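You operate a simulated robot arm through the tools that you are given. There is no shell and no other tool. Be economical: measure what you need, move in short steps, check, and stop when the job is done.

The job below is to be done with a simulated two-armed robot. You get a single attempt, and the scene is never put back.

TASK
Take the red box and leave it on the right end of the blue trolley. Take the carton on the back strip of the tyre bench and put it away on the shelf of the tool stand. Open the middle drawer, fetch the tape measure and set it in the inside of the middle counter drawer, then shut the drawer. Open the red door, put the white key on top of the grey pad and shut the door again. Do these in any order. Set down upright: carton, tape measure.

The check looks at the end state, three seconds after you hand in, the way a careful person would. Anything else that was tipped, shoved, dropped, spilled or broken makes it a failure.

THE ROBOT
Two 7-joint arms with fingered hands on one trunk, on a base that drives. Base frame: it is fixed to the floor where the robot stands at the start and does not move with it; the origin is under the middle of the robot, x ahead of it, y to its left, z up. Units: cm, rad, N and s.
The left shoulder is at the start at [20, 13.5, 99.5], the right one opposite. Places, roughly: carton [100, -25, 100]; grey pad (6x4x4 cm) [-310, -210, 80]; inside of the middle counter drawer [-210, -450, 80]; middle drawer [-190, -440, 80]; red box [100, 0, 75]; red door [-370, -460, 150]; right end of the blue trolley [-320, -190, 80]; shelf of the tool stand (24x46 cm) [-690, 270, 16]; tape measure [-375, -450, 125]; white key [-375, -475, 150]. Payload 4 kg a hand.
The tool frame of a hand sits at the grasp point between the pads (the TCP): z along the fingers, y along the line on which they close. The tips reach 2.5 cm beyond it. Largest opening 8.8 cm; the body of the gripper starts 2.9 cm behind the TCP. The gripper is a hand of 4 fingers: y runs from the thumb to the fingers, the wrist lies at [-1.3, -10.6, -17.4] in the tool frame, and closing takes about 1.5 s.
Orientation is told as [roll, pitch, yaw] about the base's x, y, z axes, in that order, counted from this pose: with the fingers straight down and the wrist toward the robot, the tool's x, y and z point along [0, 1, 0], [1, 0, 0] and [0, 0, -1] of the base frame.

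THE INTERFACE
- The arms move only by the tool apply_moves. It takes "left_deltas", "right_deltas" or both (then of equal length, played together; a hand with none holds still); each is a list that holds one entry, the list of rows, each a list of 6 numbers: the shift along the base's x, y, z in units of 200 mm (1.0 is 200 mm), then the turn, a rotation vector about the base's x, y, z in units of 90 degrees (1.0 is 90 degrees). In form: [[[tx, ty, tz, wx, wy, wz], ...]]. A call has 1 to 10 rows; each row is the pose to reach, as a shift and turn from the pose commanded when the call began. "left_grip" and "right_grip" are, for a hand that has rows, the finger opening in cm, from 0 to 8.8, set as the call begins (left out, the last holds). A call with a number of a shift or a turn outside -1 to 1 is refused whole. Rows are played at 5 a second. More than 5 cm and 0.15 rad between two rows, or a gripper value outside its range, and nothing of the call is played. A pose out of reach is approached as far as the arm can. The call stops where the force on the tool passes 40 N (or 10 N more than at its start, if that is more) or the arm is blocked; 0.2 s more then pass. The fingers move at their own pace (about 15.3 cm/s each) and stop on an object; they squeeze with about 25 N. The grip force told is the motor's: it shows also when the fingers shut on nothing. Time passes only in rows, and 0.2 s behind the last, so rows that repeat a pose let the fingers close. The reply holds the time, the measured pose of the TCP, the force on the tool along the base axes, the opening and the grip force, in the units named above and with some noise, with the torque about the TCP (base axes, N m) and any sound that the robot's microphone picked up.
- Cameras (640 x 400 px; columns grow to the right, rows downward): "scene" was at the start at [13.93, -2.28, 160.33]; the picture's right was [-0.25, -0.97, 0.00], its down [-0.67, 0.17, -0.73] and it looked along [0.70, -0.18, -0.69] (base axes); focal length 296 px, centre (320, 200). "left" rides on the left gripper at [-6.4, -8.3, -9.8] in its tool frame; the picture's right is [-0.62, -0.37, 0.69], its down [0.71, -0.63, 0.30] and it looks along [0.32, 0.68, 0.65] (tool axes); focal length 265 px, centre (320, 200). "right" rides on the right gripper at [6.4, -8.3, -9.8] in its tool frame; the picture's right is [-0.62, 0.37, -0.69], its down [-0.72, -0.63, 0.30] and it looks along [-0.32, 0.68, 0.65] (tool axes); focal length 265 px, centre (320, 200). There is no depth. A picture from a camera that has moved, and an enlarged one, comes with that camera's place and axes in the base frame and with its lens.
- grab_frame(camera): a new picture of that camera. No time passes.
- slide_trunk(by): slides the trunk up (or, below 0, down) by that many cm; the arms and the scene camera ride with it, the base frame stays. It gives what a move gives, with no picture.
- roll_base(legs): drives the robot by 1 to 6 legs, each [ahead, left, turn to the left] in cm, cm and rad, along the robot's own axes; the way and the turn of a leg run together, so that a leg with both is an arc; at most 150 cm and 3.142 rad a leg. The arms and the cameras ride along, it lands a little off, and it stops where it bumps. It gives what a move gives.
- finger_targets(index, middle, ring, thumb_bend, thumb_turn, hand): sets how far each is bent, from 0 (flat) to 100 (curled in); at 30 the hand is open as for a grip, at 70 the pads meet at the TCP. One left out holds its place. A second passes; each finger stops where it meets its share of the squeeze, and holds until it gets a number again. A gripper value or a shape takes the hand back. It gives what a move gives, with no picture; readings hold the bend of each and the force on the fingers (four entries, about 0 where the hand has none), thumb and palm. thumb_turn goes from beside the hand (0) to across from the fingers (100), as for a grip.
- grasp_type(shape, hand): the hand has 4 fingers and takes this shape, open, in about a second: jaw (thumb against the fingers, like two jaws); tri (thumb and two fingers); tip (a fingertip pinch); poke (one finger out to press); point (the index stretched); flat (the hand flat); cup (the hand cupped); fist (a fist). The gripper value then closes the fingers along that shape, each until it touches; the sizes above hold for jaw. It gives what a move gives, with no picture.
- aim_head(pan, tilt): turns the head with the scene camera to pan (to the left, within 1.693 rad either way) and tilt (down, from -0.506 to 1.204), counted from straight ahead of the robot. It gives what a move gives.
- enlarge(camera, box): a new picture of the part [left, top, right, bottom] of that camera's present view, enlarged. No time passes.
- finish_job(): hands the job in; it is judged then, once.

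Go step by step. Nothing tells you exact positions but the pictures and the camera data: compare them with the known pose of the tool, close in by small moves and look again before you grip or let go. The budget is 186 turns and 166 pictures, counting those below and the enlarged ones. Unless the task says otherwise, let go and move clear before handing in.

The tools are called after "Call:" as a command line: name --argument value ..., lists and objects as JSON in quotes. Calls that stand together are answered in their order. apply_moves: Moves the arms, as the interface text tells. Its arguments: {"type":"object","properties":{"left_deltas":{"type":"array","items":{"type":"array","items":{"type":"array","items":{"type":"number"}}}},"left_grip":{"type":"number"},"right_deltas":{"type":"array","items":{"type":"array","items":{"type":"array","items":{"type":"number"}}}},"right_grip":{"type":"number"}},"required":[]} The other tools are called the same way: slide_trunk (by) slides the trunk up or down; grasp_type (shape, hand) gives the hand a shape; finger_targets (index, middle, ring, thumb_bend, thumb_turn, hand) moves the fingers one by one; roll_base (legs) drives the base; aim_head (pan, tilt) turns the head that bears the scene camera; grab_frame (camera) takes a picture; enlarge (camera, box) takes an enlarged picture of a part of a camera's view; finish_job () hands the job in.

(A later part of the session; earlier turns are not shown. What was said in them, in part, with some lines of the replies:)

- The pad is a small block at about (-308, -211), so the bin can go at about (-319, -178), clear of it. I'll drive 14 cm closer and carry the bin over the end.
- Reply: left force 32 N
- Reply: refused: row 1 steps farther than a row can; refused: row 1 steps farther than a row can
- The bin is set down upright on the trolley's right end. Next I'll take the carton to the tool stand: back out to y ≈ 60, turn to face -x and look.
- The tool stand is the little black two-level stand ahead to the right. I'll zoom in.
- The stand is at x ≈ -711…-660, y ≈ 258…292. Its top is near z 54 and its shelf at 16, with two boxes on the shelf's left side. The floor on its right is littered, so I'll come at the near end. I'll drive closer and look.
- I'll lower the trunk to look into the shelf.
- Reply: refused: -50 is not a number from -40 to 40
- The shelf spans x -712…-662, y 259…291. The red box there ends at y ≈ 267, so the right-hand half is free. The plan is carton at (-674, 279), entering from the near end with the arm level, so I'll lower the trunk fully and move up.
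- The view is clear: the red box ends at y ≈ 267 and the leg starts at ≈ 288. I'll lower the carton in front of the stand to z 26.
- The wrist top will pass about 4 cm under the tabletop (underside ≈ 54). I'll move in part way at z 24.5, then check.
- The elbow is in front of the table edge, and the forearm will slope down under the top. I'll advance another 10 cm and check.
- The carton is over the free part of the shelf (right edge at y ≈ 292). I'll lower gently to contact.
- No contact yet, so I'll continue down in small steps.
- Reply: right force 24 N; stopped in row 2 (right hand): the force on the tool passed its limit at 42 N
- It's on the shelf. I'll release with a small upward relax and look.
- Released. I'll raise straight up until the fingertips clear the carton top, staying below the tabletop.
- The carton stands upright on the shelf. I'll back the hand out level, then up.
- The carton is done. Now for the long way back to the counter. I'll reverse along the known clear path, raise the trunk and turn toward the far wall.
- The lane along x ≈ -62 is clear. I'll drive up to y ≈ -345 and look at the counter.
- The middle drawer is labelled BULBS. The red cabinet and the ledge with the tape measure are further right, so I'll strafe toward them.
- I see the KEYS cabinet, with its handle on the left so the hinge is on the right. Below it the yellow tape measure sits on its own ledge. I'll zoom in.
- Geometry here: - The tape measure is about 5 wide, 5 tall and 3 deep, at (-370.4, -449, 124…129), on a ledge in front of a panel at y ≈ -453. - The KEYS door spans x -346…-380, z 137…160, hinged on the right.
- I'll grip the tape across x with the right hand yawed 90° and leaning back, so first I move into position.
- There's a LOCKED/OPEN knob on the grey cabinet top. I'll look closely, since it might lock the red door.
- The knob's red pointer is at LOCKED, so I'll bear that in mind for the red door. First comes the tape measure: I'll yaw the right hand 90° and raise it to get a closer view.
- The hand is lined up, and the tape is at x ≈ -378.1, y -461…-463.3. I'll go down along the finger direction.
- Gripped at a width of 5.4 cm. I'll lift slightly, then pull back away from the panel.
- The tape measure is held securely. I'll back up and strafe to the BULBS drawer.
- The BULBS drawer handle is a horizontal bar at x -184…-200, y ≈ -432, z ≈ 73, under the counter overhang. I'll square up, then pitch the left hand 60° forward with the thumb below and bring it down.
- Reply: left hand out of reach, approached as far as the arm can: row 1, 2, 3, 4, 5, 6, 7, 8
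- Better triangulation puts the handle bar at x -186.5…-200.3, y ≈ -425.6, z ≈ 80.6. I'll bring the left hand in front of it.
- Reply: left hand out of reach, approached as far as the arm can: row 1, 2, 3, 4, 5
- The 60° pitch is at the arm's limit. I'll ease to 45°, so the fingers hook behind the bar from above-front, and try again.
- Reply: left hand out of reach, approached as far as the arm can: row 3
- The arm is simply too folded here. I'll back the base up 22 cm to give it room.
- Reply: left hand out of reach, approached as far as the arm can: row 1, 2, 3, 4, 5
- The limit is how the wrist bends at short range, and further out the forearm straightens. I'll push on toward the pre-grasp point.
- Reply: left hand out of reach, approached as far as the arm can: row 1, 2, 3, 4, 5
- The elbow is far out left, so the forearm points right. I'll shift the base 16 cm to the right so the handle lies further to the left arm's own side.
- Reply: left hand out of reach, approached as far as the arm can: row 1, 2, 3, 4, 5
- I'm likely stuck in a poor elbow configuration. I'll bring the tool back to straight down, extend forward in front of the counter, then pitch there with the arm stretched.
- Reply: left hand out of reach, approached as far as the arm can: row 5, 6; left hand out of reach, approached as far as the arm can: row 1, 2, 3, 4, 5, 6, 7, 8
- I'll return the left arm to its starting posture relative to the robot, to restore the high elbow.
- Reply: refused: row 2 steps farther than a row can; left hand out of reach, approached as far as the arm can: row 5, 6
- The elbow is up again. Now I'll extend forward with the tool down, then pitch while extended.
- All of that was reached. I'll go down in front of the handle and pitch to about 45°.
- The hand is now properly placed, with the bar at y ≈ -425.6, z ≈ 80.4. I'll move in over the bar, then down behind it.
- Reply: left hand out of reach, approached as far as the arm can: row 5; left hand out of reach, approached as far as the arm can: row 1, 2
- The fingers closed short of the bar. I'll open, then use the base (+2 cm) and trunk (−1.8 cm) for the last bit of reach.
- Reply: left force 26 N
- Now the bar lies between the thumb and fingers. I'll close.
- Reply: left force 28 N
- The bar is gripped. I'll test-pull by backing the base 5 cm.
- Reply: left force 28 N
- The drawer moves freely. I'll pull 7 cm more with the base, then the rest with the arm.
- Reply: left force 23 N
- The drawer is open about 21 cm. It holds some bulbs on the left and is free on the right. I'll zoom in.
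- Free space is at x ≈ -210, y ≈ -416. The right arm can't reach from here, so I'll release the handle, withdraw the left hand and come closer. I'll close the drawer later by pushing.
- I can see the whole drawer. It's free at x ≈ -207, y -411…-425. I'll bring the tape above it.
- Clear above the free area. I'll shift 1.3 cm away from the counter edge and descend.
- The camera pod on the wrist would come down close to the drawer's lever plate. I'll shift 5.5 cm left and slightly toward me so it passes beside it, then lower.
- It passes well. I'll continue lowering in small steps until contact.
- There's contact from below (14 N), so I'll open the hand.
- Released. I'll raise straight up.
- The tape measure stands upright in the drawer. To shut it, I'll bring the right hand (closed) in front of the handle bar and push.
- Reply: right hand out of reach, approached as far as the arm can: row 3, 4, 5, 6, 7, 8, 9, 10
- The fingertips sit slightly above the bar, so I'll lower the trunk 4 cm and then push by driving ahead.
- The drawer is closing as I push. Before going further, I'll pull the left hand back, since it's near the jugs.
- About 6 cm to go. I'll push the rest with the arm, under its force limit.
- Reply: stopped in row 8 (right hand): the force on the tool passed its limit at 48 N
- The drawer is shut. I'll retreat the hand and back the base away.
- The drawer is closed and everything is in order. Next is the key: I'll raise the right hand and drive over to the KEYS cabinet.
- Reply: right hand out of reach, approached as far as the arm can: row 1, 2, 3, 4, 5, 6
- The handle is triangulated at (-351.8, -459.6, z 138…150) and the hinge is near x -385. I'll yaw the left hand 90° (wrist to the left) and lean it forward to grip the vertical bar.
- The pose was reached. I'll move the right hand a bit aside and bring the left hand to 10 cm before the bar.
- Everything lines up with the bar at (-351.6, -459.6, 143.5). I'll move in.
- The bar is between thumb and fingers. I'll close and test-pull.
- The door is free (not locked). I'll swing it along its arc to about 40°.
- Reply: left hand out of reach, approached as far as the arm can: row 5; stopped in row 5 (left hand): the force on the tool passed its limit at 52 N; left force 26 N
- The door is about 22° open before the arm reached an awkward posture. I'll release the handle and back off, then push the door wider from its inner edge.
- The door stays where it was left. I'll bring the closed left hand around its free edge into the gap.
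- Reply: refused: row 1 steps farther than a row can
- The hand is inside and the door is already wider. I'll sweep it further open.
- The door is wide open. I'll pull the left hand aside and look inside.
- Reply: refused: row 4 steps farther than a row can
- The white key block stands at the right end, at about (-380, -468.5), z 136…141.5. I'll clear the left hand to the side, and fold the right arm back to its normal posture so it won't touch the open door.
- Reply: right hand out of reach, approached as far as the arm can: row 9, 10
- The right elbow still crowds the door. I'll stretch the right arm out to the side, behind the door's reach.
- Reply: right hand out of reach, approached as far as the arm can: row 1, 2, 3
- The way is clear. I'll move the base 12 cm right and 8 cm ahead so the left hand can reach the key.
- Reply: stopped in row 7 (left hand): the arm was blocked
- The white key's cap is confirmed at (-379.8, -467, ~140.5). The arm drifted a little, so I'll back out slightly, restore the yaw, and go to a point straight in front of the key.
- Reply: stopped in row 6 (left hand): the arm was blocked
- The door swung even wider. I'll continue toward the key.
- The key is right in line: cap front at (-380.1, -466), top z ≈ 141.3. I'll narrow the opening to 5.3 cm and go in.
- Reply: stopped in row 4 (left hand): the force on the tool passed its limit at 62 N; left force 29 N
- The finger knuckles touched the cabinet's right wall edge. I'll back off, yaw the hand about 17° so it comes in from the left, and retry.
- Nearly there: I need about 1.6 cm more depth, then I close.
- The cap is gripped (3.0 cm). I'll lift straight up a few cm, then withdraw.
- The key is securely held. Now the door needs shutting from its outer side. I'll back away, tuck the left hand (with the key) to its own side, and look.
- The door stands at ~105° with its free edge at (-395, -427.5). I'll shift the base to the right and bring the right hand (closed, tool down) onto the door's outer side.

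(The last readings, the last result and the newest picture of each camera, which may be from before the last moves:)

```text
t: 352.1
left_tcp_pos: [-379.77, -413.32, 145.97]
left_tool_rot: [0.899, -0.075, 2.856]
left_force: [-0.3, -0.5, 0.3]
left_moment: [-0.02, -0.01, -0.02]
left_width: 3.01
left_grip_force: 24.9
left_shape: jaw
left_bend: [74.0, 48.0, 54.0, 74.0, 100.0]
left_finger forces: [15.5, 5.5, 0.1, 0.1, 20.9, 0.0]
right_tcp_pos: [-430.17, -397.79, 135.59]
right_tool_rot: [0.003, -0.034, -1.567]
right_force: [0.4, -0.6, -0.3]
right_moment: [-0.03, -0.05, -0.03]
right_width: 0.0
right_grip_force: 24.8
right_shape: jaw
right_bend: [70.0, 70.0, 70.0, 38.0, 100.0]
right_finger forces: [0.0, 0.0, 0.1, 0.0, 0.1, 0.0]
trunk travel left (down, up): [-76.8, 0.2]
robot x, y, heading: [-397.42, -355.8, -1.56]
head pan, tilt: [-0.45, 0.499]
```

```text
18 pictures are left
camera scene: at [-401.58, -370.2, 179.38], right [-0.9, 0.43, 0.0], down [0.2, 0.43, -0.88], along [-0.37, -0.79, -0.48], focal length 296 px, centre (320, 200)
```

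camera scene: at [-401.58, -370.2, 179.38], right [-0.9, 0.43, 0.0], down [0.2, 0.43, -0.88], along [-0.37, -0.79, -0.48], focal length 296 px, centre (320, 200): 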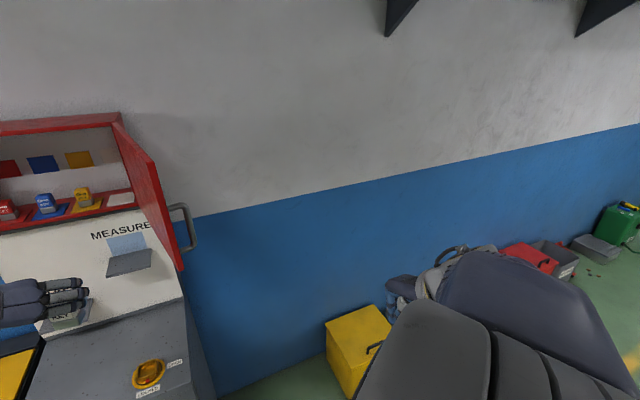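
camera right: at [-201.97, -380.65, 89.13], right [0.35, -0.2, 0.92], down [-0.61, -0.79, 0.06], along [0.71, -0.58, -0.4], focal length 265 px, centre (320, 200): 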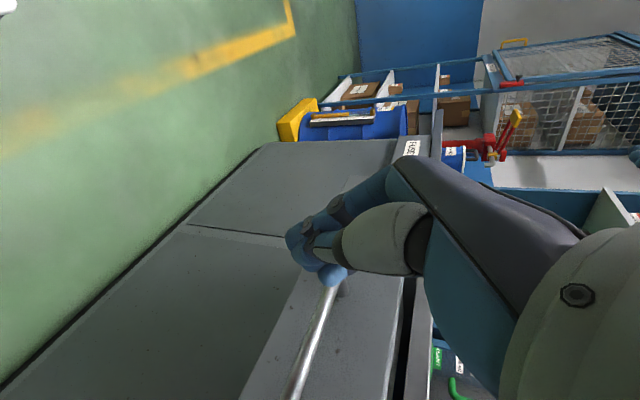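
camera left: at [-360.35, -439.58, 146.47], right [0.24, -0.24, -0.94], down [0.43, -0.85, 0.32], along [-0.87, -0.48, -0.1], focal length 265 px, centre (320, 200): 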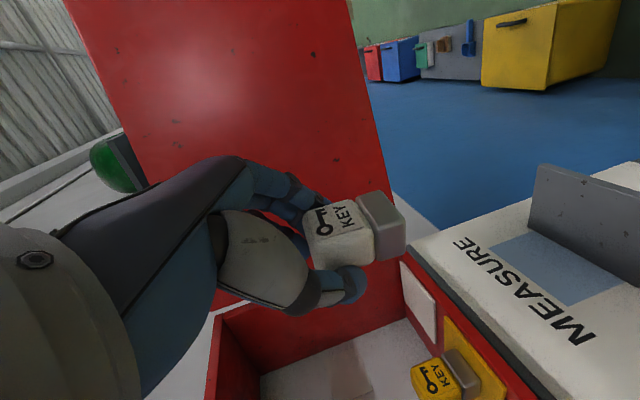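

Call:
apply_moves --right_deltas '[[[0.05, -0.18, 0.06, 0, 0, 0], [0.1, -0.36, 0.12, 0, 0, 0], [0.15, -0.54, 0.18, 0, 0, 0], [0.2, -0.72, 0.24, 0, 0, 0], [0.25, -0.9, 0.3, 0, 0, 0], [0.3, -1.0, 0.3, 0, 0, 0]]]'

Call:
apply_moves --right_deltas '[[[0.1, -0.18, 0.05, 0, 0, 0], [0.2, -0.36, 0.1, 0, 0, 0], [0.3, -0.54, 0.15, 0, 0, 0], [0.4, -0.72, 0.2, 0, 0, 0], [0.5, -0.9, 0.2, 0, 0, 0], [0.65, -1.0, 0.2, 0, 0, 0]]]'

Call:
aim_head --pan -0.1 --tilt 0.5

Call:
grab_frame --camera "scene"

```text
t: 353.5
left_tcp_pos: [-379.75, -413.27, 146.02]
left_tool_rot: [0.897, -0.074, 2.855]
left_force: [0.0, -0.5, -0.1]
left_moment: [-0.04, -0.01, 0.03]
left_width: 3.04
left_grip_force: 25.3
left_shape: jaw
left_bend: [74.0, 48.0, 54.0, 74.0, 100.0]
left_finger forces: [15.6, 5.5, 0.0, 0.0, 20.9, 0.0]
right_tcp_pos: [-423.97, -417.47, 141.62]
right_tool_rot: [0.002, -0.036, -1.568]
right_force: [-0.5, 0.1, -0.1]
right_moment: [-0.02, 0.0, -0.01]
right_width: 0.0
right_grip_force: 24.7
right_shape: jaw
right_bend: [70.0, 70.0, 70.0, 38.0, 100.0]
right_finger forces: [0.0, 0.0, 0.1, 0.1, 0.0, 0.0]
trunk travel left (down, up): [-76.8, 0.2]
robot x, y, heading: [-397.98, -355.63, -1.559]
head pan, tilt: [-0.45, 0.499]
```

```text
t: 354.9
left_tcp_pos: [-379.79, -413.37, 146.07]
left_tool_rot: [0.898, -0.074, 2.856]
left_force: [0.1, -0.4, -0.7]
left_moment: [0.01, -0.01, 0.0]
left_width: 3.01
left_grip_force: 24.9
left_shape: jaw
left_bend: [74.0, 48.0, 54.0, 74.0, 100.0]
left_finger forces: [15.5, 5.5, 0.0, 0.0, 20.9, 0.0]
right_tcp_pos: [-410.95, -437.48, 145.9]
right_tool_rot: [0.002, -0.035, -1.569]
right_force: [-0.7, 0.3, -0.6]
right_moment: [-0.04, -0.02, -0.01]
right_width: 0.0
right_grip_force: 24.9
right_shape: jaw
right_bend: [70.0, 70.0, 70.0, 38.0, 100.0]
right_finger forces: [0.0, 0.0, 0.0, 0.0, 0.0, 0.0]
trunk travel left (down, up): [-76.8, 0.2]
robot x, y, heading: [-397.9, -355.56, -1.563]
head pan, tilt: [-0.45, 0.499]
```

```text
t: 355.7
left_tcp_pos: [-379.64, -413.27, 145.85]
left_tool_rot: [0.898, -0.071, 2.857]
left_force: [0.2, -0.2, -1.0]
left_moment: [0.0, -0.04, 0.0]
left_width: 3.04
left_grip_force: 24.5
left_shape: jaw
left_bend: [74.0, 48.0, 54.0, 74.0, 100.0]
left_finger forces: [15.3, 5.5, 0.0, 0.1, 20.9, 0.0]
right_tcp_pos: [-410.99, -437.37, 145.72]
right_tool_rot: [0.001, -0.035, -1.568]
right_force: [0.3, -0.6, -0.2]
right_moment: [0.0, 0.02, 0.0]
right_width: 0.0
right_grip_force: 24.8
right_shape: jaw
right_bend: [70.0, 70.0, 70.0, 38.0, 100.0]
right_finger forces: [0.0, 0.0, 0.0, 0.0, 0.1, 0.1]
trunk travel left (down, up): [-76.8, 0.2]
robot x, y, heading: [-397.49, -356.07, -1.558]
head pan, tilt: [-0.099, 0.499]
```

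```text
17 pictures are left
camera scene: at [-398.48, -371.03, 179.38], right [-1.0, 0.09, 0.0], down [0.04, 0.48, -0.88], along [-0.08, -0.87, -0.48], focal length 296 px, centre (320, 200)
```

scene: 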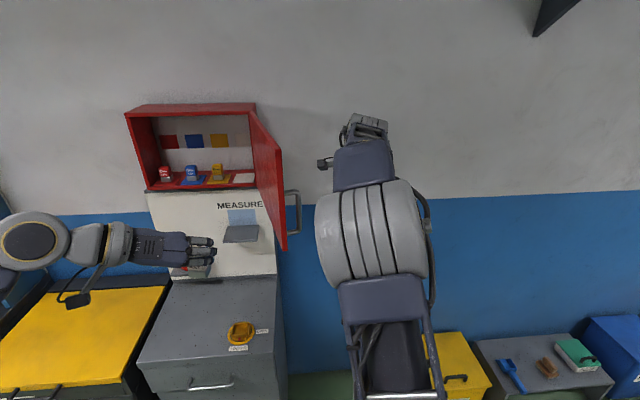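

The right hand is on the outer side of the door. I'll strafe left to swing the door in.

Call:
roll_base --legs '[[0, 20, -0.01], [0, 18, 0]]'

Call:
grab_frame --camera "scene"

```text
t: 358.4
left_tcp_pos: [-341.88, -412.94, 146.05]
left_tool_rot: [0.895, -0.072, 2.857]
left_force: [0.1, -0.4, -0.1]
left_moment: [-0.02, -0.05, 0.0]
left_width: 3.0
left_grip_force: 25.2
left_shape: jaw
left_bend: [74.0, 48.0, 54.0, 74.0, 100.0]
left_finger forces: [15.5, 5.5, 0.1, 0.0, 21.0, 0.0]
right_tcp_pos: [-372.99, -437.22, 145.82]
right_tool_rot: [0.002, -0.034, -1.565]
right_force: [-0.3, 0.2, -0.8]
right_moment: [-0.01, -0.02, 0.02]
right_width: 0.0
right_grip_force: 25.1
right_shape: jaw
right_bend: [70.0, 70.0, 70.0, 38.0, 100.0]
right_finger forces: [0.1, 0.0, 0.0, 0.1, 0.0, 0.0]
trunk travel left (down, up): [-76.8, 0.2]
robot x, y, heading: [-359.91, -355.58, -1.562]
head pan, tilt: [-0.099, 0.499]
```

```text
16 pictures are left
camera scene: at [-360.61, -370.74, 179.38], right [-1.0, 0.09, 0.0], down [0.04, 0.48, -0.88], along [-0.08, -0.87, -0.48], focal length 296 px, centre (320, 200)
```

scene: 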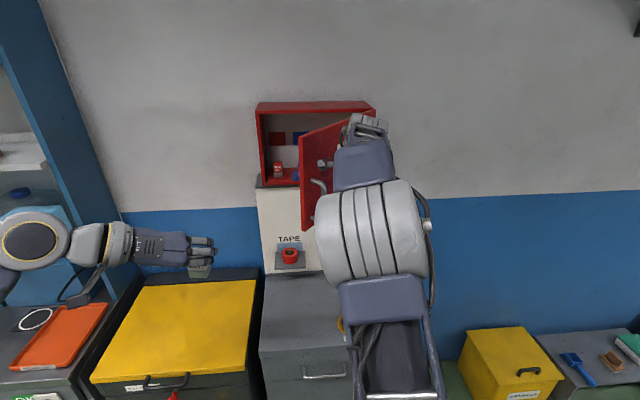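

The door is at about 50°. I'll strafe 12 cm more, then drive ahead to press it nearly shut.

Call:
roll_base --legs '[[0, 12, 0], [14, 0, 0]]'

Call:
grab_frame --camera "scene"

```text
t: 360.6
left_tcp_pos: [-329.97, -427.25, 146.04]
left_tool_rot: [0.898, -0.073, 2.854]
left_force: [0.5, 0.5, 0.1]
left_moment: [-0.01, -0.02, -0.03]
left_width: 3.06
left_grip_force: 25.1
left_shape: jaw
left_bend: [74.0, 48.0, 54.0, 74.0, 100.0]
left_finger forces: [15.5, 5.5, 0.1, 0.1, 20.9, 0.1]
right_tcp_pos: [-361.21, -451.15, 145.85]
right_tool_rot: [0.001, -0.034, -1.568]
right_force: [-0.6, 0.4, -0.2]
right_moment: [-0.04, -0.01, -0.02]
right_width: 0.0
right_grip_force: 25.2
right_shape: jaw
right_bend: [70.0, 70.0, 70.0, 39.0, 100.0]
right_finger forces: [0.0, 0.1, 0.0, 0.0, 0.0, 0.0]
trunk travel left (down, up): [-76.8, 0.2]
robot x, y, heading: [-348.11, -369.87, -1.566]
head pan, tilt: [-0.099, 0.499]
```

```text
15 pictures are left
camera scene: at [-348.62, -384.95, 179.38], right [-1.0, 0.09, 0.0], down [0.04, 0.48, -0.88], along [-0.08, -0.87, -0.48], focal length 296 px, centre (320, 200)
```

scene: 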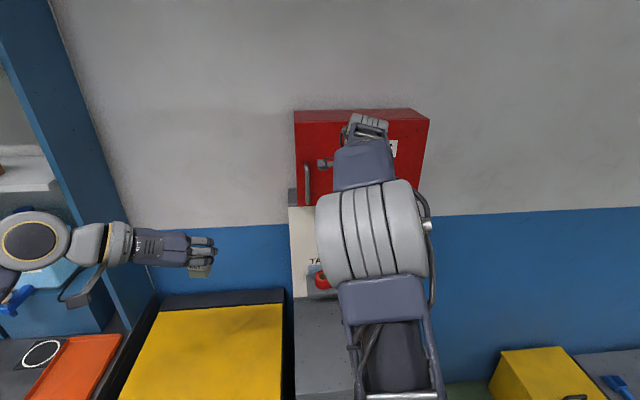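

Almost shut. I'll push the last bit with the arm, under its force limit.

Call:
apply_moves --right_deltas '[[[0.02, -0.06, 0, 0, 0, 0], [0.04, -0.12, 0, 0, 0, 0], [0.06, -0.18, 0, 0, 0, 0], [0.08, -0.24, 0, 0, 0, 0], [0.1, -0.3, 0, 0, 0, 0], [0.1, -0.36, 0, 0, 0, 0], [0.1, -0.42, 0, 0, 0, 0]]]'

Call:
apply_moves --right_deltas '[[[0, 0.1, 0, 0, 0, 0], [0, 0.25, 0, 0, 0, 0], [0, 0.45, 0, 0, 0, 0], [0, 0.65, -0.05, 0, 0, 0], [-0.05, 0.85, -0.15, 0, 0, 0], [-0.1, 1.0, -0.25, 0, 0, 0]]]'

Call:
apply_moves --right_deltas '[[[-0.1, 0.1, -0.15, 0, 0, 0], [-0.2, 0.2, -0.3, 0, 0, 0], [-0.3, 0.25, -0.45, 0, 0, 0], [-0.4, 0.3, -0.6, 0, 0, 0], [-0.5, 0.3, -0.75, 0, 0, 0]]]'

Call:
grab_frame --camera "scene"

```text
t: 362.3
left_tcp_pos: [-329.95, -427.07, 145.88]
left_tool_rot: [0.897, -0.074, 2.851]
left_force: [0.6, 0.4, -0.8]
left_moment: [-0.02, 0.02, -0.03]
left_width: 3.0
left_grip_force: 25.1
left_shape: jaw
left_bend: [74.0, 48.0, 54.0, 74.0, 100.0]
left_finger forces: [15.6, 5.5, 0.0, 0.0, 21.0, 0.0]
right_tcp_pos: [-359.3, -459.25, 145.84]
right_tool_rot: [0.002, -0.026, -1.568]
right_force: [1.1, 24.2, -0.4]
right_moment: [-1.24, 0.06, -0.2]
right_width: 0.0
right_grip_force: 25.0
right_shape: jaw
right_bend: [70.0, 70.0, 70.0, 39.0, 100.0]
right_finger forces: [0.0, 24.2, 0.0, 0.0, 0.0, 0.0]
trunk travel left (down, up): [-76.8, 0.2]
robot x, y, heading: [-347.71, -369.46, -1.564]
head pan, tilt: [-0.099, 0.499]
stopped in row 7 (right hand): the force on the tool passed its limit at 43 N (the readings are from after the stop); the commanded pose is now the measured one
```

```text
t: 363.7
left_tcp_pos: [-329.99, -427.3, 145.92]
left_tool_rot: [0.896, -0.073, 2.853]
left_force: [0.3, 0.5, -0.6]
left_moment: [-0.02, 0.02, 0.0]
left_width: 3.05
left_grip_force: 24.9
left_shape: jaw
left_bend: [74.0, 48.0, 54.0, 74.0, 100.0]
left_finger forces: [15.4, 5.4, 0.0, 0.1, 21.0, 0.0]
right_tcp_pos: [-361.03, -439.55, 140.47]
right_tool_rot: [-0.001, -0.028, -1.568]
right_force: [0.1, 1.0, 0.3]
right_moment: [-0.01, -0.01, 0.0]
right_width: 0.0
right_grip_force: 25.2
right_shape: jaw
right_bend: [70.0, 70.0, 70.0, 39.0, 100.0]
right_finger forces: [0.1, 0.0, 0.0, 0.0, 0.0, 0.1]
trunk travel left (down, up): [-76.8, 0.2]
robot x, y, heading: [-347.31, -369.06, -1.566]
head pan, tilt: [-0.099, 0.499]
```

```text
t: 364.9
left_tcp_pos: [-329.86, -427.29, 145.86]
left_tool_rot: [0.898, -0.073, 2.854]
left_force: [1.0, 0.2, 0.3]
left_moment: [-0.01, -0.02, 0.02]
left_width: 3.01
left_grip_force: 25.0
left_shape: jaw
left_bend: [74.0, 48.0, 54.0, 74.0, 100.0]
left_finger forces: [15.4, 5.5, 0.0, 0.0, 21.0, 0.0]
right_tcp_pos: [-371.02, -433.56, 125.43]
right_tool_rot: [0.0, -0.028, -1.568]
right_force: [-0.7, -0.4, 0.5]
right_moment: [-0.01, 0.0, 0.02]
right_width: 0.0
right_grip_force: 24.9
right_shape: jaw
right_bend: [70.0, 70.0, 70.0, 39.0, 100.0]
right_finger forces: [0.0, 0.0, 0.1, 0.0, 0.1, 0.0]
trunk travel left (down, up): [-76.8, 0.2]
robot x, y, heading: [-347.66, -369.56, -1.563]
head pan, tilt: [-0.099, 0.499]
```

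```text
14 pictures are left
camera scene: at [-348.58, -384.9, 179.38], right [-1.0, 0.09, 0.0], down [0.04, 0.48, -0.88], along [-0.08, -0.87, -0.48], focal length 296 px, centre (320, 200)
```

scene: 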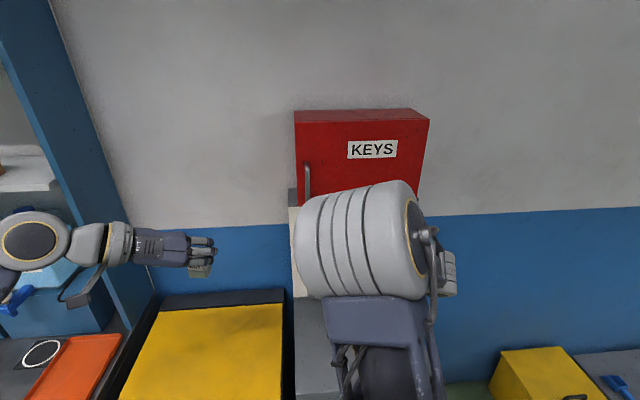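

The KEYS door is shut. Now for the grey pad. I plan to reach it from the aisle between the tool chest and the trolley, coming from the counter side and facing +y. I'll back off, shift over and turn around.

Call:
roll_base --legs '[[-25, 0, 0], [0, 100, 0], [0, 0, 3.135]]'

Call:
aim_head --pan 0.15 --tilt 0.75

Call:
grab_frame --camera "scene"

```text
t: 378.9
left_tcp_pos: [-266.49, -286.07, 145.98]
left_tool_rot: [0.896, -0.072, -0.274]
left_force: [0.2, 0.7, -0.7]
left_moment: [-0.02, 0.0, 0.01]
left_width: 3.0
left_grip_force: 25.3
left_shape: jaw
left_bend: [74.0, 48.0, 54.0, 75.0, 100.0]
left_finger forces: [15.2, 5.6, 0.1, 0.0, 20.8, 0.1]
right_tcp_pos: [-225.32, -279.13, 125.55]
right_tool_rot: [0.003, -0.029, 1.586]
right_force: [0.5, -0.3, -0.3]
right_moment: [-0.04, 0.01, 0.0]
right_width: 0.03
right_grip_force: 25.1
right_shape: jaw
right_bend: [70.0, 70.0, 70.0, 40.0, 100.0]
right_finger forces: [0.1, 0.0, 0.0, 0.1, 0.0, 0.1]
trunk travel left (down, up): [-76.8, 0.2]
robot x, y, heading: [-248.08, -343.53, 1.597]
head pan, tilt: [-0.099, 0.499]
```

```text
t: 379.7
left_tcp_pos: [-266.38, -286.09, 145.92]
left_tool_rot: [0.897, -0.074, -0.275]
left_force: [-0.6, 0.0, 0.2]
left_moment: [-0.01, -0.02, -0.01]
left_width: 3.0
left_grip_force: 24.9
left_shape: jaw
left_bend: [74.0, 48.0, 54.0, 75.0, 100.0]
left_finger forces: [15.3, 5.5, 0.0, 0.0, 20.7, 0.1]
right_tcp_pos: [-225.36, -279.15, 125.42]
right_tool_rot: [0.002, -0.028, 1.585]
right_force: [-0.1, 0.4, 0.0]
right_moment: [0.0, 0.01, 0.01]
right_width: 0.02
right_grip_force: 25.0
right_shape: jaw
right_bend: [70.0, 70.0, 70.0, 40.0, 100.0]
right_finger forces: [0.1, 0.0, 0.0, 0.0, 0.0, 0.0]
trunk travel left (down, up): [-76.8, 0.2]
robot x, y, heading: [-248.14, -343.62, 1.595]
head pan, tilt: [0.15, 0.75]
```

```text
13 pictures are left
camera scene: at [-249.46, -329.51, 177.19], right [0.99, 0.17, 0.0], down [0.12, -0.67, -0.73], along [-0.12, 0.72, -0.68], focal length 296 px, centre (320, 200)
```

scene: 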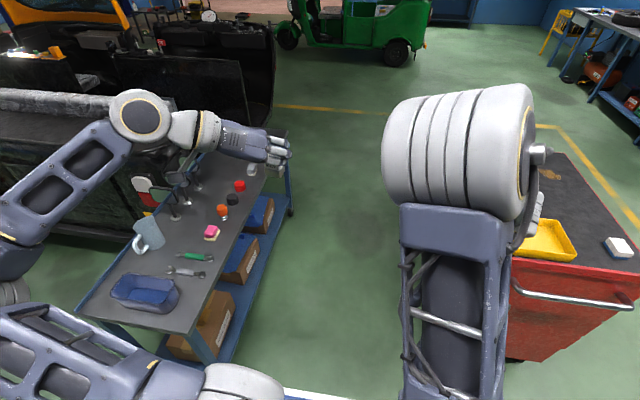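

The aisle is wide enough. I'll drive 62 cm ahead and look at the pad.

Call:
roll_base --legs '[[62, 0, -0.025]]'

Call:
slide_trunk --by -16

Call:
aim_head --pan 0.65 --tilt 0.8

Call:
grab_frame --camera "scene"

```text
t: 383.1
left_tcp_pos: [-265.57, -223.83, 146.04]
left_tool_rot: [0.897, -0.073, -0.298]
left_force: [0.0, -0.6, -1.1]
left_moment: [-0.01, -0.01, -0.02]
left_width: 2.98
left_grip_force: 24.9
left_shape: jaw
left_bend: [74.0, 48.0, 54.0, 75.0, 100.0]
left_finger forces: [15.2, 5.6, 0.0, 0.1, 20.7, 0.0]
right_tcp_pos: [-224.42, -217.83, 125.51]
right_tool_rot: [0.003, -0.029, 1.563]
right_force: [0.1, 0.4, -0.7]
right_moment: [0.0, 0.03, 0.02]
right_width: 0.03
right_grip_force: 24.9
right_shape: jaw
right_bend: [70.0, 70.0, 70.0, 40.0, 100.0]
right_finger forces: [0.1, 0.0, 0.2, 0.0, 0.0, 0.1]
trunk travel left (down, up): [-76.8, 0.2]
robot x, y, heading: [-248.09, -281.62, 1.569]
head pan, tilt: [0.15, 0.75]
```

```text
t: 385.0
left_tcp_pos: [-265.72, -223.77, 130.04]
left_tool_rot: [0.897, -0.072, -0.296]
left_force: [-0.2, -0.5, -0.1]
left_moment: [0.01, 0.01, -0.02]
left_width: 2.97
left_grip_force: 25.3
left_shape: jaw
left_bend: [74.0, 48.0, 54.0, 75.0, 100.0]
left_finger forces: [15.2, 5.6, 0.0, 0.0, 20.8, 0.1]
right_tcp_pos: [-224.59, -217.8, 109.52]
right_tool_rot: [0.001, -0.029, 1.564]
right_force: [0.0, -0.2, 0.5]
right_moment: [0.0, 0.01, 0.0]
right_width: 0.0
right_grip_force: 25.3
right_shape: jaw
right_bend: [70.0, 70.0, 70.0, 40.0, 100.0]
right_finger forces: [0.1, 0.1, 0.0, 0.0, 0.0, 0.0]
trunk travel left (down, up): [-60.8, 16.2]
robot x, y, heading: [-248.31, -282.01, 1.568]
head pan, tilt: [0.15, 0.75]
```

```text
t: 385.9
left_tcp_pos: [-265.67, -223.8, 129.94]
left_tool_rot: [0.899, -0.075, -0.297]
left_force: [0.1, 0.6, 0.6]
left_moment: [-0.02, 0.06, 0.03]
left_width: 2.98
left_grip_force: 25.7
left_shape: jaw
left_bend: [74.0, 48.0, 54.0, 75.0, 100.0]
left_finger forces: [15.2, 5.6, 0.0, 0.0, 20.8, 0.0]
right_tcp_pos: [-224.49, -217.94, 109.46]
right_tool_rot: [0.001, -0.027, 1.564]
right_force: [-0.6, -0.1, 0.2]
right_moment: [-0.01, 0.0, -0.02]
right_width: 0.0
right_grip_force: 25.5
right_shape: jaw
right_bend: [70.0, 70.0, 70.0, 40.0, 100.0]
right_finger forces: [0.0, 0.0, 0.0, 0.0, 0.0, 0.0]
trunk travel left (down, up): [-60.8, 16.2]
robot x, y, heading: [-248.32, -281.7, 1.569]
head pan, tilt: [0.649, 0.799]
```

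```text
12 pictures are left
camera scene: at [-253.36, -269.35, 160.78], right [0.8, 0.6, 0.0], down [0.43, -0.57, -0.7], along [-0.42, 0.56, -0.72], focal length 296 px, centre (320, 200)
```

scene: 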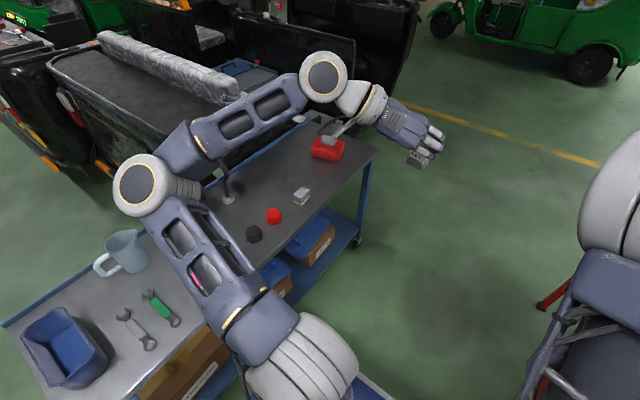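

The grey pad is at about (-308, -209) next to the red cap. I'll zoom to measure it well.

Call:
enlarge --camera "scene" --box '[240, 150, 360, 225]'

```text
5.33 times, centred on (300, 188) of scene
camera zoom: at [-253.36, -269.35, 160.78], right [0.8, 0.6, 0.0], down [0.43, -0.57, -0.7], along [-0.42, 0.56, -0.72], focal length 1577 px, centre (427, 267)
```

zoom: 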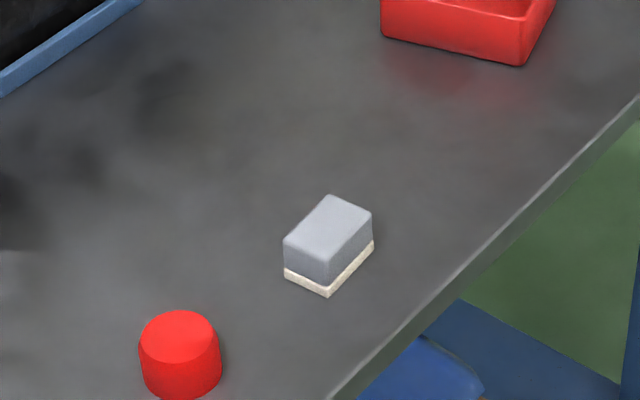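

Pad: centre (-308, -209), 3.5 × 6 cm with its long side along y, top z ≈ 81.5. I'll yaw the left hand 70° so the wrist stays on my side, and carry the key toward it, high up.

Call:
apply_moves --left_deltas '[[[-0.08, 0.02, 0, 0, 0, 0.0864], [-0.16, 0.04, 0, 0, 0, 0.1728], [-0.24, 0.06, 0, 0, 0, 0.2592], [-0.34, 0.08, 0, 0, 0, 0.3456], [-0.45, 0.1, 0, 0, 0, 0.432], [-0.56, 0.15, 0, 0, 0, 0.5184], [-0.68, 0.2, 0, 0, 0, 0.6048], [-0.82, 0.3, 0, 0, 0, 0.6912], [-0.96, 0.4, 0, 0, 0, 0.778]]]'

Call:
apply_moves --left_deltas '[[[-0.2, 0.05, -0.05, 0, 0, 0], [-0.4, 0.1, -0.1, 0, 0, 0], [-0.6, 0.15, -0.2, 0, 0, 0], [-0.8, 0.2, -0.3, 0, 0, 0], [-1.0, 0.25, -0.4, 0, 0, 0]]]'

Call:
grab_frame --camera "scene"

```text
t: 387.9
left_tcp_pos: [-284.93, -215.71, 130.03]
left_tool_rot: [0.896, -0.073, 0.926]
left_force: [-0.9, 0.4, -0.4]
left_moment: [0.04, -0.04, -0.02]
left_width: 2.99
left_grip_force: 25.3
left_shape: jaw
left_bend: [74.0, 48.0, 54.0, 75.0, 100.0]
left_finger forces: [15.2, 5.7, 0.0, 0.1, 20.8, 0.0]
right_tcp_pos: [-224.48, -217.82, 109.58]
right_tool_rot: [0.001, -0.027, 1.564]
right_force: [-0.1, -0.5, -0.7]
right_moment: [0.02, 0.01, -0.02]
right_width: 0.01
right_grip_force: 25.4
right_shape: jaw
right_bend: [70.0, 70.0, 70.0, 40.0, 100.0]
right_finger forces: [0.0, 0.1, 0.0, 0.0, 0.0, 0.0]
trunk travel left (down, up): [-60.8, 16.2]
robot x, y, heading: [-248.46, -281.55, 1.566]
head pan, tilt: [0.649, 0.799]
```

```text
t: 389.1
left_tcp_pos: [-304.9, -210.76, 121.82]
left_tool_rot: [0.897, -0.071, 0.923]
left_force: [0.7, 0.2, 0.0]
left_moment: [-0.03, -0.01, -0.01]
left_width: 2.97
left_grip_force: 25.3
left_shape: jaw
left_bend: [74.0, 48.0, 54.0, 75.0, 100.0]
left_finger forces: [15.1, 5.7, 0.0, 0.0, 20.8, 0.0]
right_tcp_pos: [-224.51, -217.85, 109.43]
right_tool_rot: [0.0, -0.028, 1.561]
right_force: [0.9, 0.4, 0.1]
right_moment: [0.0, -0.01, 0.02]
right_width: 0.0
right_grip_force: 24.8
right_shape: jaw
right_bend: [70.0, 70.0, 70.0, 40.0, 100.0]
right_finger forces: [0.1, 0.0, 0.1, 0.0, 0.1, 0.0]
trunk travel left (down, up): [-60.8, 16.2]
robot x, y, heading: [-248.47, -281.4, 1.571]
head pan, tilt: [0.649, 0.799]
```

```text
10 pictures are left
camera scene: at [-253.31, -269.37, 160.79], right [0.8, 0.6, 0.0], down [0.43, -0.57, -0.7], along [-0.42, 0.56, -0.72], focal length 296 px, centre (320, 200)
```

scene: 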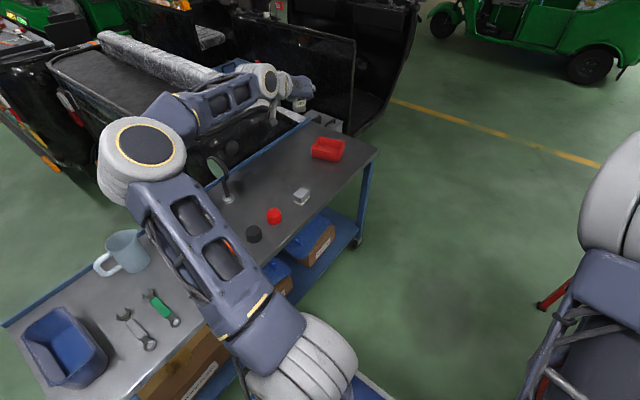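

The key is near the pad's line. I'll descend to z ≈ 93 directly over the pad and check with the hand camera.

Call:
apply_moves --left_deltas '[[[-0.03, 0.02, -0.15, 0, 0, 0], [-0.06, 0.04, -0.3, 0, 0, 0], [-0.1, 0.05, -0.45, 0, 0, 0], [-0.13, 0.07, -0.6, 0, 0, 0], [-0.135, 0.075, -0.8, 0, 0, 0], [-0.135, 0.075, -1.0, 0, 0, 0]]]'

Call:
apply_moves --left_deltas '[[[0, 0, -0.15, 0, 0, 0], [0, 0, -0.3, 0, 0, 0], [0, 0, -0.42, 0, 0, 0]]]'

Call:
enlarge --camera "scene" --box '[220, 125, 380, 225]'

Call:
grab_frame --camera "left"

```text
t: 390.5
left_tcp_pos: [-307.63, -209.45, 101.75]
left_tool_rot: [0.897, -0.074, 0.924]
left_force: [0.7, -0.3, 0.2]
left_moment: [-0.01, 0.04, 0.01]
left_width: 2.99
left_grip_force: 25.2
left_shape: jaw
left_bend: [74.0, 48.0, 54.0, 75.0, 100.0]
left_finger forces: [15.1, 5.9, 0.1, 0.1, 20.7, 0.0]
right_tcp_pos: [-224.37, -217.79, 109.54]
right_tool_rot: [0.002, -0.029, 1.563]
right_force: [0.2, 0.0, -0.4]
right_moment: [-0.01, 0.01, 0.01]
right_width: 0.0
right_grip_force: 24.9
right_shape: jaw
right_bend: [70.0, 70.0, 70.0, 40.0, 100.0]
right_finger forces: [0.1, 0.1, 0.0, 0.0, 0.1, 0.0]
trunk travel left (down, up): [-60.8, 16.2]
robot x, y, heading: [-248.27, -281.78, 1.572]
head pan, tilt: [0.649, 0.799]
```

```text
t: 391.3
left_tcp_pos: [-307.58, -209.42, 93.39]
left_tool_rot: [0.896, -0.074, 0.925]
left_force: [-0.3, -0.4, -0.4]
left_moment: [-0.01, -0.04, -0.02]
left_width: 3.02
left_grip_force: 24.8
left_shape: jaw
left_bend: [74.0, 48.0, 54.0, 75.0, 100.0]
left_finger forces: [15.0, 5.8, 0.1, 0.0, 20.9, 0.1]
right_tcp_pos: [-224.43, -217.89, 109.41]
right_tool_rot: [0.001, -0.029, 1.564]
right_force: [0.8, 0.3, -0.6]
right_moment: [0.06, 0.01, -0.03]
right_width: 0.0
right_grip_force: 24.8
right_shape: jaw
right_bend: [70.0, 70.0, 70.0, 40.0, 100.0]
right_finger forces: [0.0, 0.0, 0.1, 0.0, 0.0, 0.0]
trunk travel left (down, up): [-60.8, 16.2]
robot x, y, heading: [-248.52, -281.48, 1.571]
head pan, tilt: [0.649, 0.799]
```

```text
4.00 times, centred on (300, 175) of scene
camera zoom: at [-253.35, -269.37, 160.79], right [0.8, 0.6, 0.0], down [0.43, -0.57, -0.7], along [-0.42, 0.56, -0.72], focal length 1183 px, centre (400, 300)
```

zoom: 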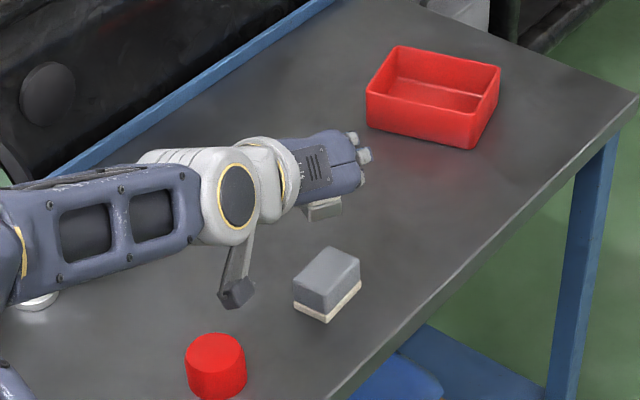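

```text
8 pictures are left
camera left: at [-303.36, -223.11, 93.76], right [-0.3, -0.15, -0.94], down [-0.94, -0.11, 0.32], along [-0.15, 0.98, -0.1], focal length 265 px, centre (320, 200)
```

left: 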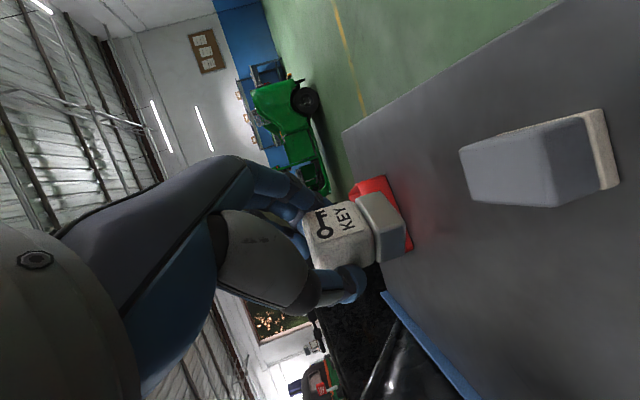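

The key is a little off the pad and at an angle to it. I'll turn the hand another 37° so the key squares with the pad and correct the position, then check.

Call:
apply_moves --left_deltas '[[[0.01, 0, 0, 0, 0, 0.083], [0.02, 0, 0, 0, 0, 0.166], [0.03, 0, 0, 0, 0, 0.249], [0.04, 0, 0, 0, 0, 0.332], [0.05, 0.005, 0, 0, 0, 0.411], [0.05, 0.005, 0, 0, 0, 0.411]]]'

Call:
enlarge --camera "scene" --box '[250, 150, 350, 212]'

Call:
grab_frame --camera "left"

```text
t: 392.7
left_tcp_pos: [-306.64, -209.29, 93.57]
left_tool_rot: [0.897, -0.073, 1.571]
left_force: [-0.1, -0.1, -0.6]
left_moment: [-0.01, -0.01, -0.03]
left_width: 2.99
left_grip_force: 25.5
left_shape: jaw
left_bend: [74.0, 48.0, 54.0, 75.0, 100.0]
left_finger forces: [15.1, 5.9, 0.0, 0.0, 20.9, 0.0]
right_tcp_pos: [-224.45, -217.88, 109.45]
right_tool_rot: [0.003, -0.029, 1.563]
right_force: [-0.4, -0.1, -0.7]
right_moment: [-0.01, -0.02, 0.04]
right_width: 0.0
right_grip_force: 25.1
right_shape: jaw
right_bend: [70.0, 70.0, 70.0, 40.0, 100.0]
right_finger forces: [0.0, 0.0, 0.0, 0.0, 0.1, 0.1]
trunk travel left (down, up): [-60.8, 16.2]
robot x, y, heading: [-248.46, -281.29, 1.569]
head pan, tilt: [0.649, 0.799]
```

```text
6.40 times, centred on (300, 181) of scene
camera zoom: at [-253.37, -269.36, 160.78], right [0.8, 0.6, 0.0], down [0.43, -0.57, -0.7], along [-0.42, 0.56, -0.72], focal length 1893 px, centre (448, 322)
```

zoom: 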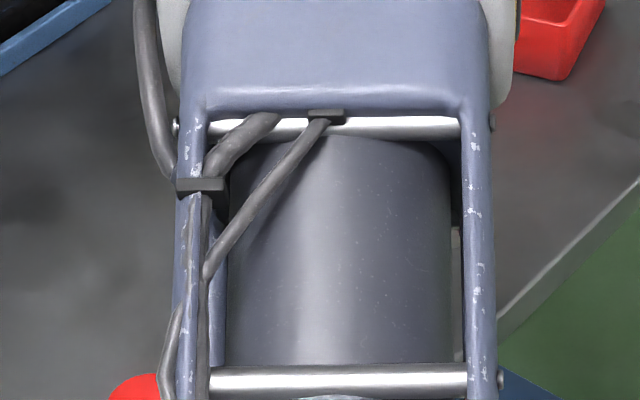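

```text
6 pictures are left
camera left: at [-294.9, -217.63, 93.94], right [-0.15, -0.3, -0.94], down [-0.68, -0.66, 0.32], along [-0.71, 0.69, -0.1], focal length 265 px, centre (320, 200)
```

left: 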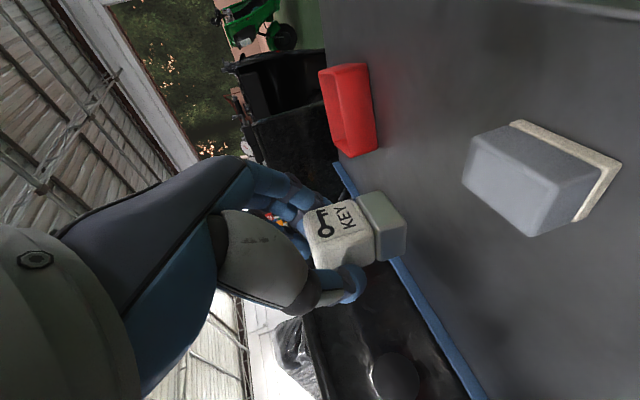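

The pad's corners match my estimate exactly in the hand view. The key is squared with it and centred within about 0.5 cm. I'll shift 0.4 cm and lower to contact in small steps.

Call:
apply_moves --left_deltas '[[[-0.02, 0, -0.1, 0, 0, 0], [-0.02, 0, -0.2, 0, 0, 0], [-0.02, 0, -0.3, 0, 0, 0], [-0.02, 0, -0.32, 0, 0, 0]]]'

Call:
apply_moves --left_deltas '[[[0, 0, -0.02, 0, 0, 0], [0, 0, -0.03, 0, 0, 0], [0, 0, -0.03, 0, 0, 0]]]'

Call:
grab_frame --camera "left"

```text
t: 393.7
left_tcp_pos: [-306.99, -209.26, 87.23]
left_tool_rot: [0.897, -0.075, 1.573]
left_force: [0.6, -0.4, -0.3]
left_moment: [-0.01, -0.01, -0.01]
left_width: 2.98
left_grip_force: 25.1
left_shape: jaw
left_bend: [74.0, 48.0, 54.0, 75.0, 100.0]
left_finger forces: [15.0, 5.9, 0.1, 0.0, 20.9, 0.1]
right_tcp_pos: [-224.49, -217.94, 109.45]
right_tool_rot: [0.001, -0.028, 1.562]
right_force: [0.7, -0.2, -0.3]
right_moment: [0.01, -0.01, 0.03]
right_width: 0.0
right_grip_force: 24.8
right_shape: jaw
right_bend: [70.0, 70.0, 70.0, 40.0, 100.0]
right_finger forces: [0.0, 0.0, 0.0, 0.1, 0.1, 0.1]
trunk travel left (down, up): [-60.8, 16.2]
robot x, y, heading: [-248.16, -281.43, 1.573]
head pan, tilt: [0.649, 0.799]
```

```text
t: 394.5
left_tcp_pos: [-307.16, -209.16, 86.71]
left_tool_rot: [0.899, -0.073, 1.569]
left_force: [1.4, -0.8, 8.7]
left_moment: [0.13, 0.14, 0.0]
left_width: 2.97
left_grip_force: 25.2
left_shape: jaw
left_bend: [74.0, 48.0, 54.0, 75.0, 100.0]
left_finger forces: [14.8, 5.9, 0.2, 0.0, 22.1, 0.0]
right_tcp_pos: [-224.47, -217.75, 109.43]
right_tool_rot: [0.0, -0.026, 1.564]
right_force: [-0.4, -0.9, -0.2]
right_moment: [0.03, 0.03, -0.02]
right_width: 0.01
right_grip_force: 25.3
right_shape: jaw
right_bend: [70.0, 70.0, 70.0, 40.0, 100.0]
right_finger forces: [0.0, 0.0, 0.0, 0.1, 0.0, 0.0]
trunk travel left (down, up): [-60.8, 16.2]
robot x, y, heading: [-248.25, -281.21, 1.568]
head pan, tilt: [0.649, 0.799]
```

```text
5 pictures are left
camera left: at [-295.38, -217.6, 87.09], right [-0.16, -0.3, -0.94], down [-0.68, -0.66, 0.32], along [-0.71, 0.69, -0.1], focal length 265 px, centre (320, 200)
```

left: 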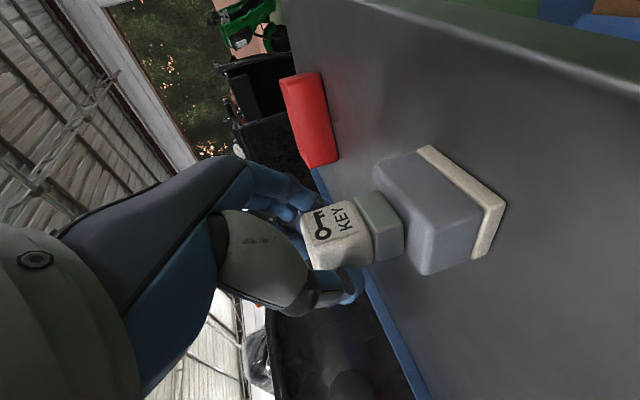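

The key rests on the pad with light contact. I'll open the hand and withdraw back-and-up along the finger direction.

Call:
apply_moves --left_deltas '[[[0, 0, 0, 0, 0, 0], [0, 0, 0, 0, 0, 0], [0, 0, 0, 0, 0, 0], [0, 0, 0, 0, 0, 0], [0, 0, 0, 0, 0, 0], [0, 0, 0, 0, 0, 0]]]' --left_grip 5.5

Call:
apply_moves --left_deltas '[[[0.03, 0, 0.05, 0, 0, 0], [0.1, 0, 0.14, 0, 0, 0], [0.22, 0, 0.26, 0, 0, 0], [0.36, 0, 0.4, 0, 0, 0], [0.5, 0, 0.55, 0, 0, 0], [0.6, 0, 0.7, 0, 0, 0], [0.7, 0, 0.85, 0, 0, 0]]]'

Call:
grab_frame --camera "left"

```text
t: 395.9
left_tcp_pos: [-306.95, -209.29, 86.53]
left_tool_rot: [0.897, -0.074, 1.571]
left_force: [-0.8, -0.9, 0.2]
left_moment: [0.01, 0.01, -0.01]
left_width: 5.42
left_grip_force: 0.1
left_shape: jaw
left_bend: [29.0, 40.0, 36.0, 63.0, 100.0]
left_finger forces: [0.0, 0.0, 0.1, 0.0, 0.1, 0.1]
right_tcp_pos: [-224.46, -217.83, 109.5]
right_tool_rot: [0.002, -0.027, 1.564]
right_force: [-0.8, 0.6, -0.4]
right_moment: [0.04, 0.02, 0.02]
right_width: 0.0
right_grip_force: 25.3
right_shape: jaw
right_bend: [70.0, 70.0, 70.0, 40.0, 100.0]
right_finger forces: [0.1, 0.0, 0.0, 0.0, 0.0, 0.0]
trunk travel left (down, up): [-60.8, 16.2]
robot x, y, heading: [-248.24, -281.57, 1.571]
head pan, tilt: [0.649, 0.799]
```

```text
t: 397.5
left_tcp_pos: [-293.04, -209.19, 103.61]
left_tool_rot: [0.895, -0.074, 1.571]
left_force: [-0.4, 0.5, -0.2]
left_moment: [-0.01, 0.01, 0.01]
left_width: 5.45
left_grip_force: 0.2
left_shape: jaw
left_bend: [29.0, 40.0, 36.0, 63.0, 100.0]
left_finger forces: [0.1, 0.0, 0.1, 0.1, 0.0, 0.0]
right_tcp_pos: [-224.37, -217.9, 109.5]
right_tool_rot: [0.001, -0.029, 1.562]
right_force: [-0.5, 0.3, -0.3]
right_moment: [0.02, -0.01, 0.0]
right_width: 0.02
right_grip_force: 25.3
right_shape: jaw
right_bend: [70.0, 70.0, 70.0, 40.0, 100.0]
right_finger forces: [0.1, 0.0, 0.0, 0.0, 0.1, 0.1]
trunk travel left (down, up): [-60.8, 16.2]
robot x, y, heading: [-248.44, -281.56, 1.567]
head pan, tilt: [0.649, 0.799]
```

```text
4 pictures are left
camera left: at [-281.4, -217.63, 103.91], right [-0.15, -0.3, -0.94], down [-0.68, -0.65, 0.32], along [-0.71, 0.69, -0.1], focal length 265 px, centre (320, 200)
```

left: 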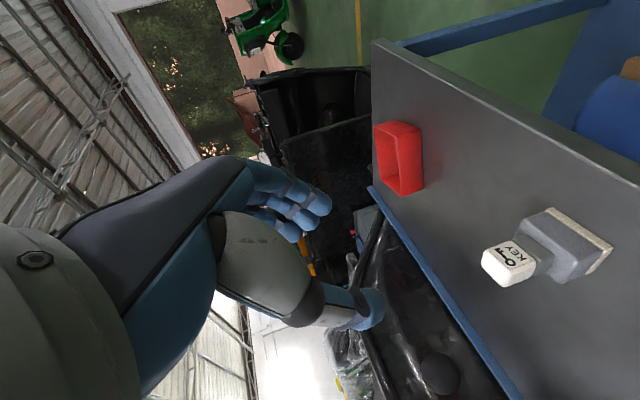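

The white key stands on the grey pad. I'll raise the trunk, back away clear of the trolley, and take a final look.

Call:
slide_trunk --by 16

Call:
apply_moves --left_deltas '[[[0.15, 0, 0.1, 0, 0, 0], [0.3, 0, 0.2, 0, 0, 0], [0.45, 0, 0.3, 0, 0, 0], [0.6, 0, 0.3, 0, 0, 0], [0.75, 0, 0.3, 0, 0, 0]]]'

Call:
roll_base --legs '[[-50, 0, 0]]'

Call:
aim_head --pan 0.35 --tilt 0.6

Call:
grab_frame --camera "scene"

```text
t: 399.3
left_tcp_pos: [-293.14, -209.24, 119.48]
left_tool_rot: [0.896, -0.075, 1.57]
left_force: [1.0, 0.1, 0.4]
left_moment: [0.02, 0.0, -0.02]
left_width: 5.47
left_grip_force: 0.0
left_shape: jaw
left_bend: [29.0, 40.0, 36.0, 63.0, 100.0]
left_finger forces: [0.0, 0.1, 0.0, 0.0, 0.0, 0.0]
right_tcp_pos: [-224.45, -217.84, 125.56]
right_tool_rot: [0.0, -0.027, 1.564]
right_force: [-1.0, -0.4, 0.4]
right_moment: [-0.04, 0.01, -0.03]
right_width: 0.0
right_grip_force: 25.4
right_shape: jaw
right_bend: [70.0, 70.0, 70.0, 40.0, 100.0]
right_finger forces: [0.0, 0.1, 0.0, 0.0, 0.0, 0.0]
trunk travel left (down, up): [-76.8, 0.2]
robot x, y, heading: [-248.22, -281.62, 1.573]
head pan, tilt: [0.649, 0.799]
```

```text
t: 400.5
left_tcp_pos: [-278.17, -209.22, 125.56]
left_tool_rot: [0.897, -0.073, 1.57]
left_force: [-1.1, -0.3, 0.0]
left_moment: [0.0, 0.0, -0.04]
left_width: 5.48
left_grip_force: 0.1
left_shape: jaw
left_bend: [29.0, 40.0, 36.0, 63.0, 100.0]
left_finger forces: [0.1, 0.1, 0.0, 0.0, 0.0, 0.0]
right_tcp_pos: [-224.55, -217.82, 125.44]
right_tool_rot: [0.001, -0.027, 1.564]
right_force: [0.6, -0.4, 0.0]
right_moment: [0.01, 0.01, 0.02]
right_width: 0.01
right_grip_force: 24.6
right_shape: jaw
right_bend: [70.0, 70.0, 70.0, 40.0, 100.0]
right_finger forces: [0.0, 0.0, 0.1, 0.0, 0.0, 0.0]
trunk travel left (down, up): [-76.8, 0.2]
robot x, y, heading: [-248.38, -281.16, 1.571]
head pan, tilt: [0.649, 0.799]
```

```text
t: 403.5
left_tcp_pos: [-278.45, -259.51, 125.55]
left_tool_rot: [0.897, -0.074, 1.574]
left_force: [-0.5, -0.4, 0.3]
left_moment: [0.0, 0.0, -0.02]
left_width: 5.45
left_grip_force: 0.1
left_shape: jaw
left_bend: [29.0, 40.0, 36.0, 63.0, 100.0]
left_finger forces: [0.1, 0.0, 0.1, 0.1, 0.1, 0.1]
right_tcp_pos: [-224.66, -267.88, 125.38]
right_tool_rot: [0.003, -0.028, 1.566]
right_force: [0.0, -0.2, 1.1]
right_moment: [0.0, -0.03, 0.0]
right_width: 0.01
right_grip_force: 25.2
right_shape: jaw
right_bend: [70.0, 70.0, 70.0, 40.0, 100.0]
right_finger forces: [0.0, 0.0, 0.0, 0.0, 0.0, 0.0]
trunk travel left (down, up): [-76.8, 0.2]
robot x, y, heading: [-248.13, -331.93, 1.573]
head pan, tilt: [0.649, 0.799]
```

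```text
t: 404.3
left_tcp_pos: [-278.42, -259.5, 125.56]
left_tool_rot: [0.899, -0.075, 1.575]
left_force: [-1.1, -0.1, 0.3]
left_moment: [0.01, 0.01, -0.01]
left_width: 5.48
left_grip_force: 0.1
left_shape: jaw
left_bend: [29.0, 40.0, 36.0, 63.0, 100.0]
left_finger forces: [0.0, 0.0, 0.0, 0.0, 0.0, 0.0]
right_tcp_pos: [-224.8, -267.86, 125.46]
right_tool_rot: [0.001, -0.028, 1.567]
right_force: [0.7, -0.4, -0.5]
right_moment: [0.01, 0.0, 0.0]
right_width: 0.0
right_grip_force: 25.1
right_shape: jaw
right_bend: [70.0, 70.0, 70.0, 40.0, 100.0]
right_finger forces: [0.1, 0.0, 0.1, 0.0, 0.0, 0.0]
trunk travel left (down, up): [-76.8, 0.2]
robot x, y, heading: [-248.45, -331.79, 1.573]
head pan, tilt: [0.351, 0.6]
```

```text
3 pictures are left
camera scene: at [-251.59, -317.65, 178.47], right [0.94, 0.35, 0.0], down [0.2, -0.53, -0.82], along [-0.29, 0.77, -0.57], focal length 296 px, centre (320, 200)
```

scene: 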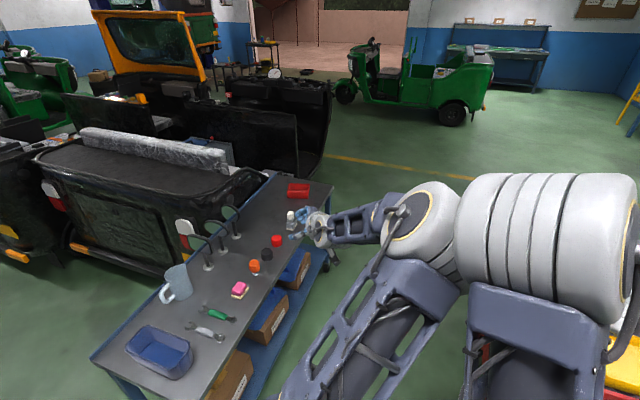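

Call:
enlarge --camera "scene" --box '[220, 170, 340, 245]'

```text
5.33 times, centred on (280, 208) of scene
camera zoom: at [-251.59, -317.65, 178.47], right [0.94, 0.35, 0.0], down [0.2, -0.53, -0.82], along [-0.29, 0.77, -0.57], focal length 1577 px, centre (533, 160)
```

zoom: 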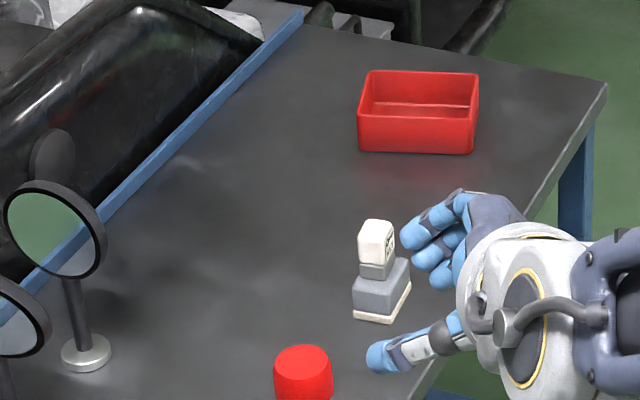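

The final view shows the white key upright on the grey pad and the red box on the trolley's right end, with nothing else disturbed. The drawer and the red door are shut, and the hands are empty and clear.

Call:
finish_job

```text
The job is handed in.
```

The job is handed in with all four parts done:
- **Red box:** on the right end of the blue trolley.
- **Carton:** upright on the shelf of the tool stand.
- **Tape measure:** upright inside the middle drawer, which is shut.
- **White key:** on top of the grey pad, with the red door shut.
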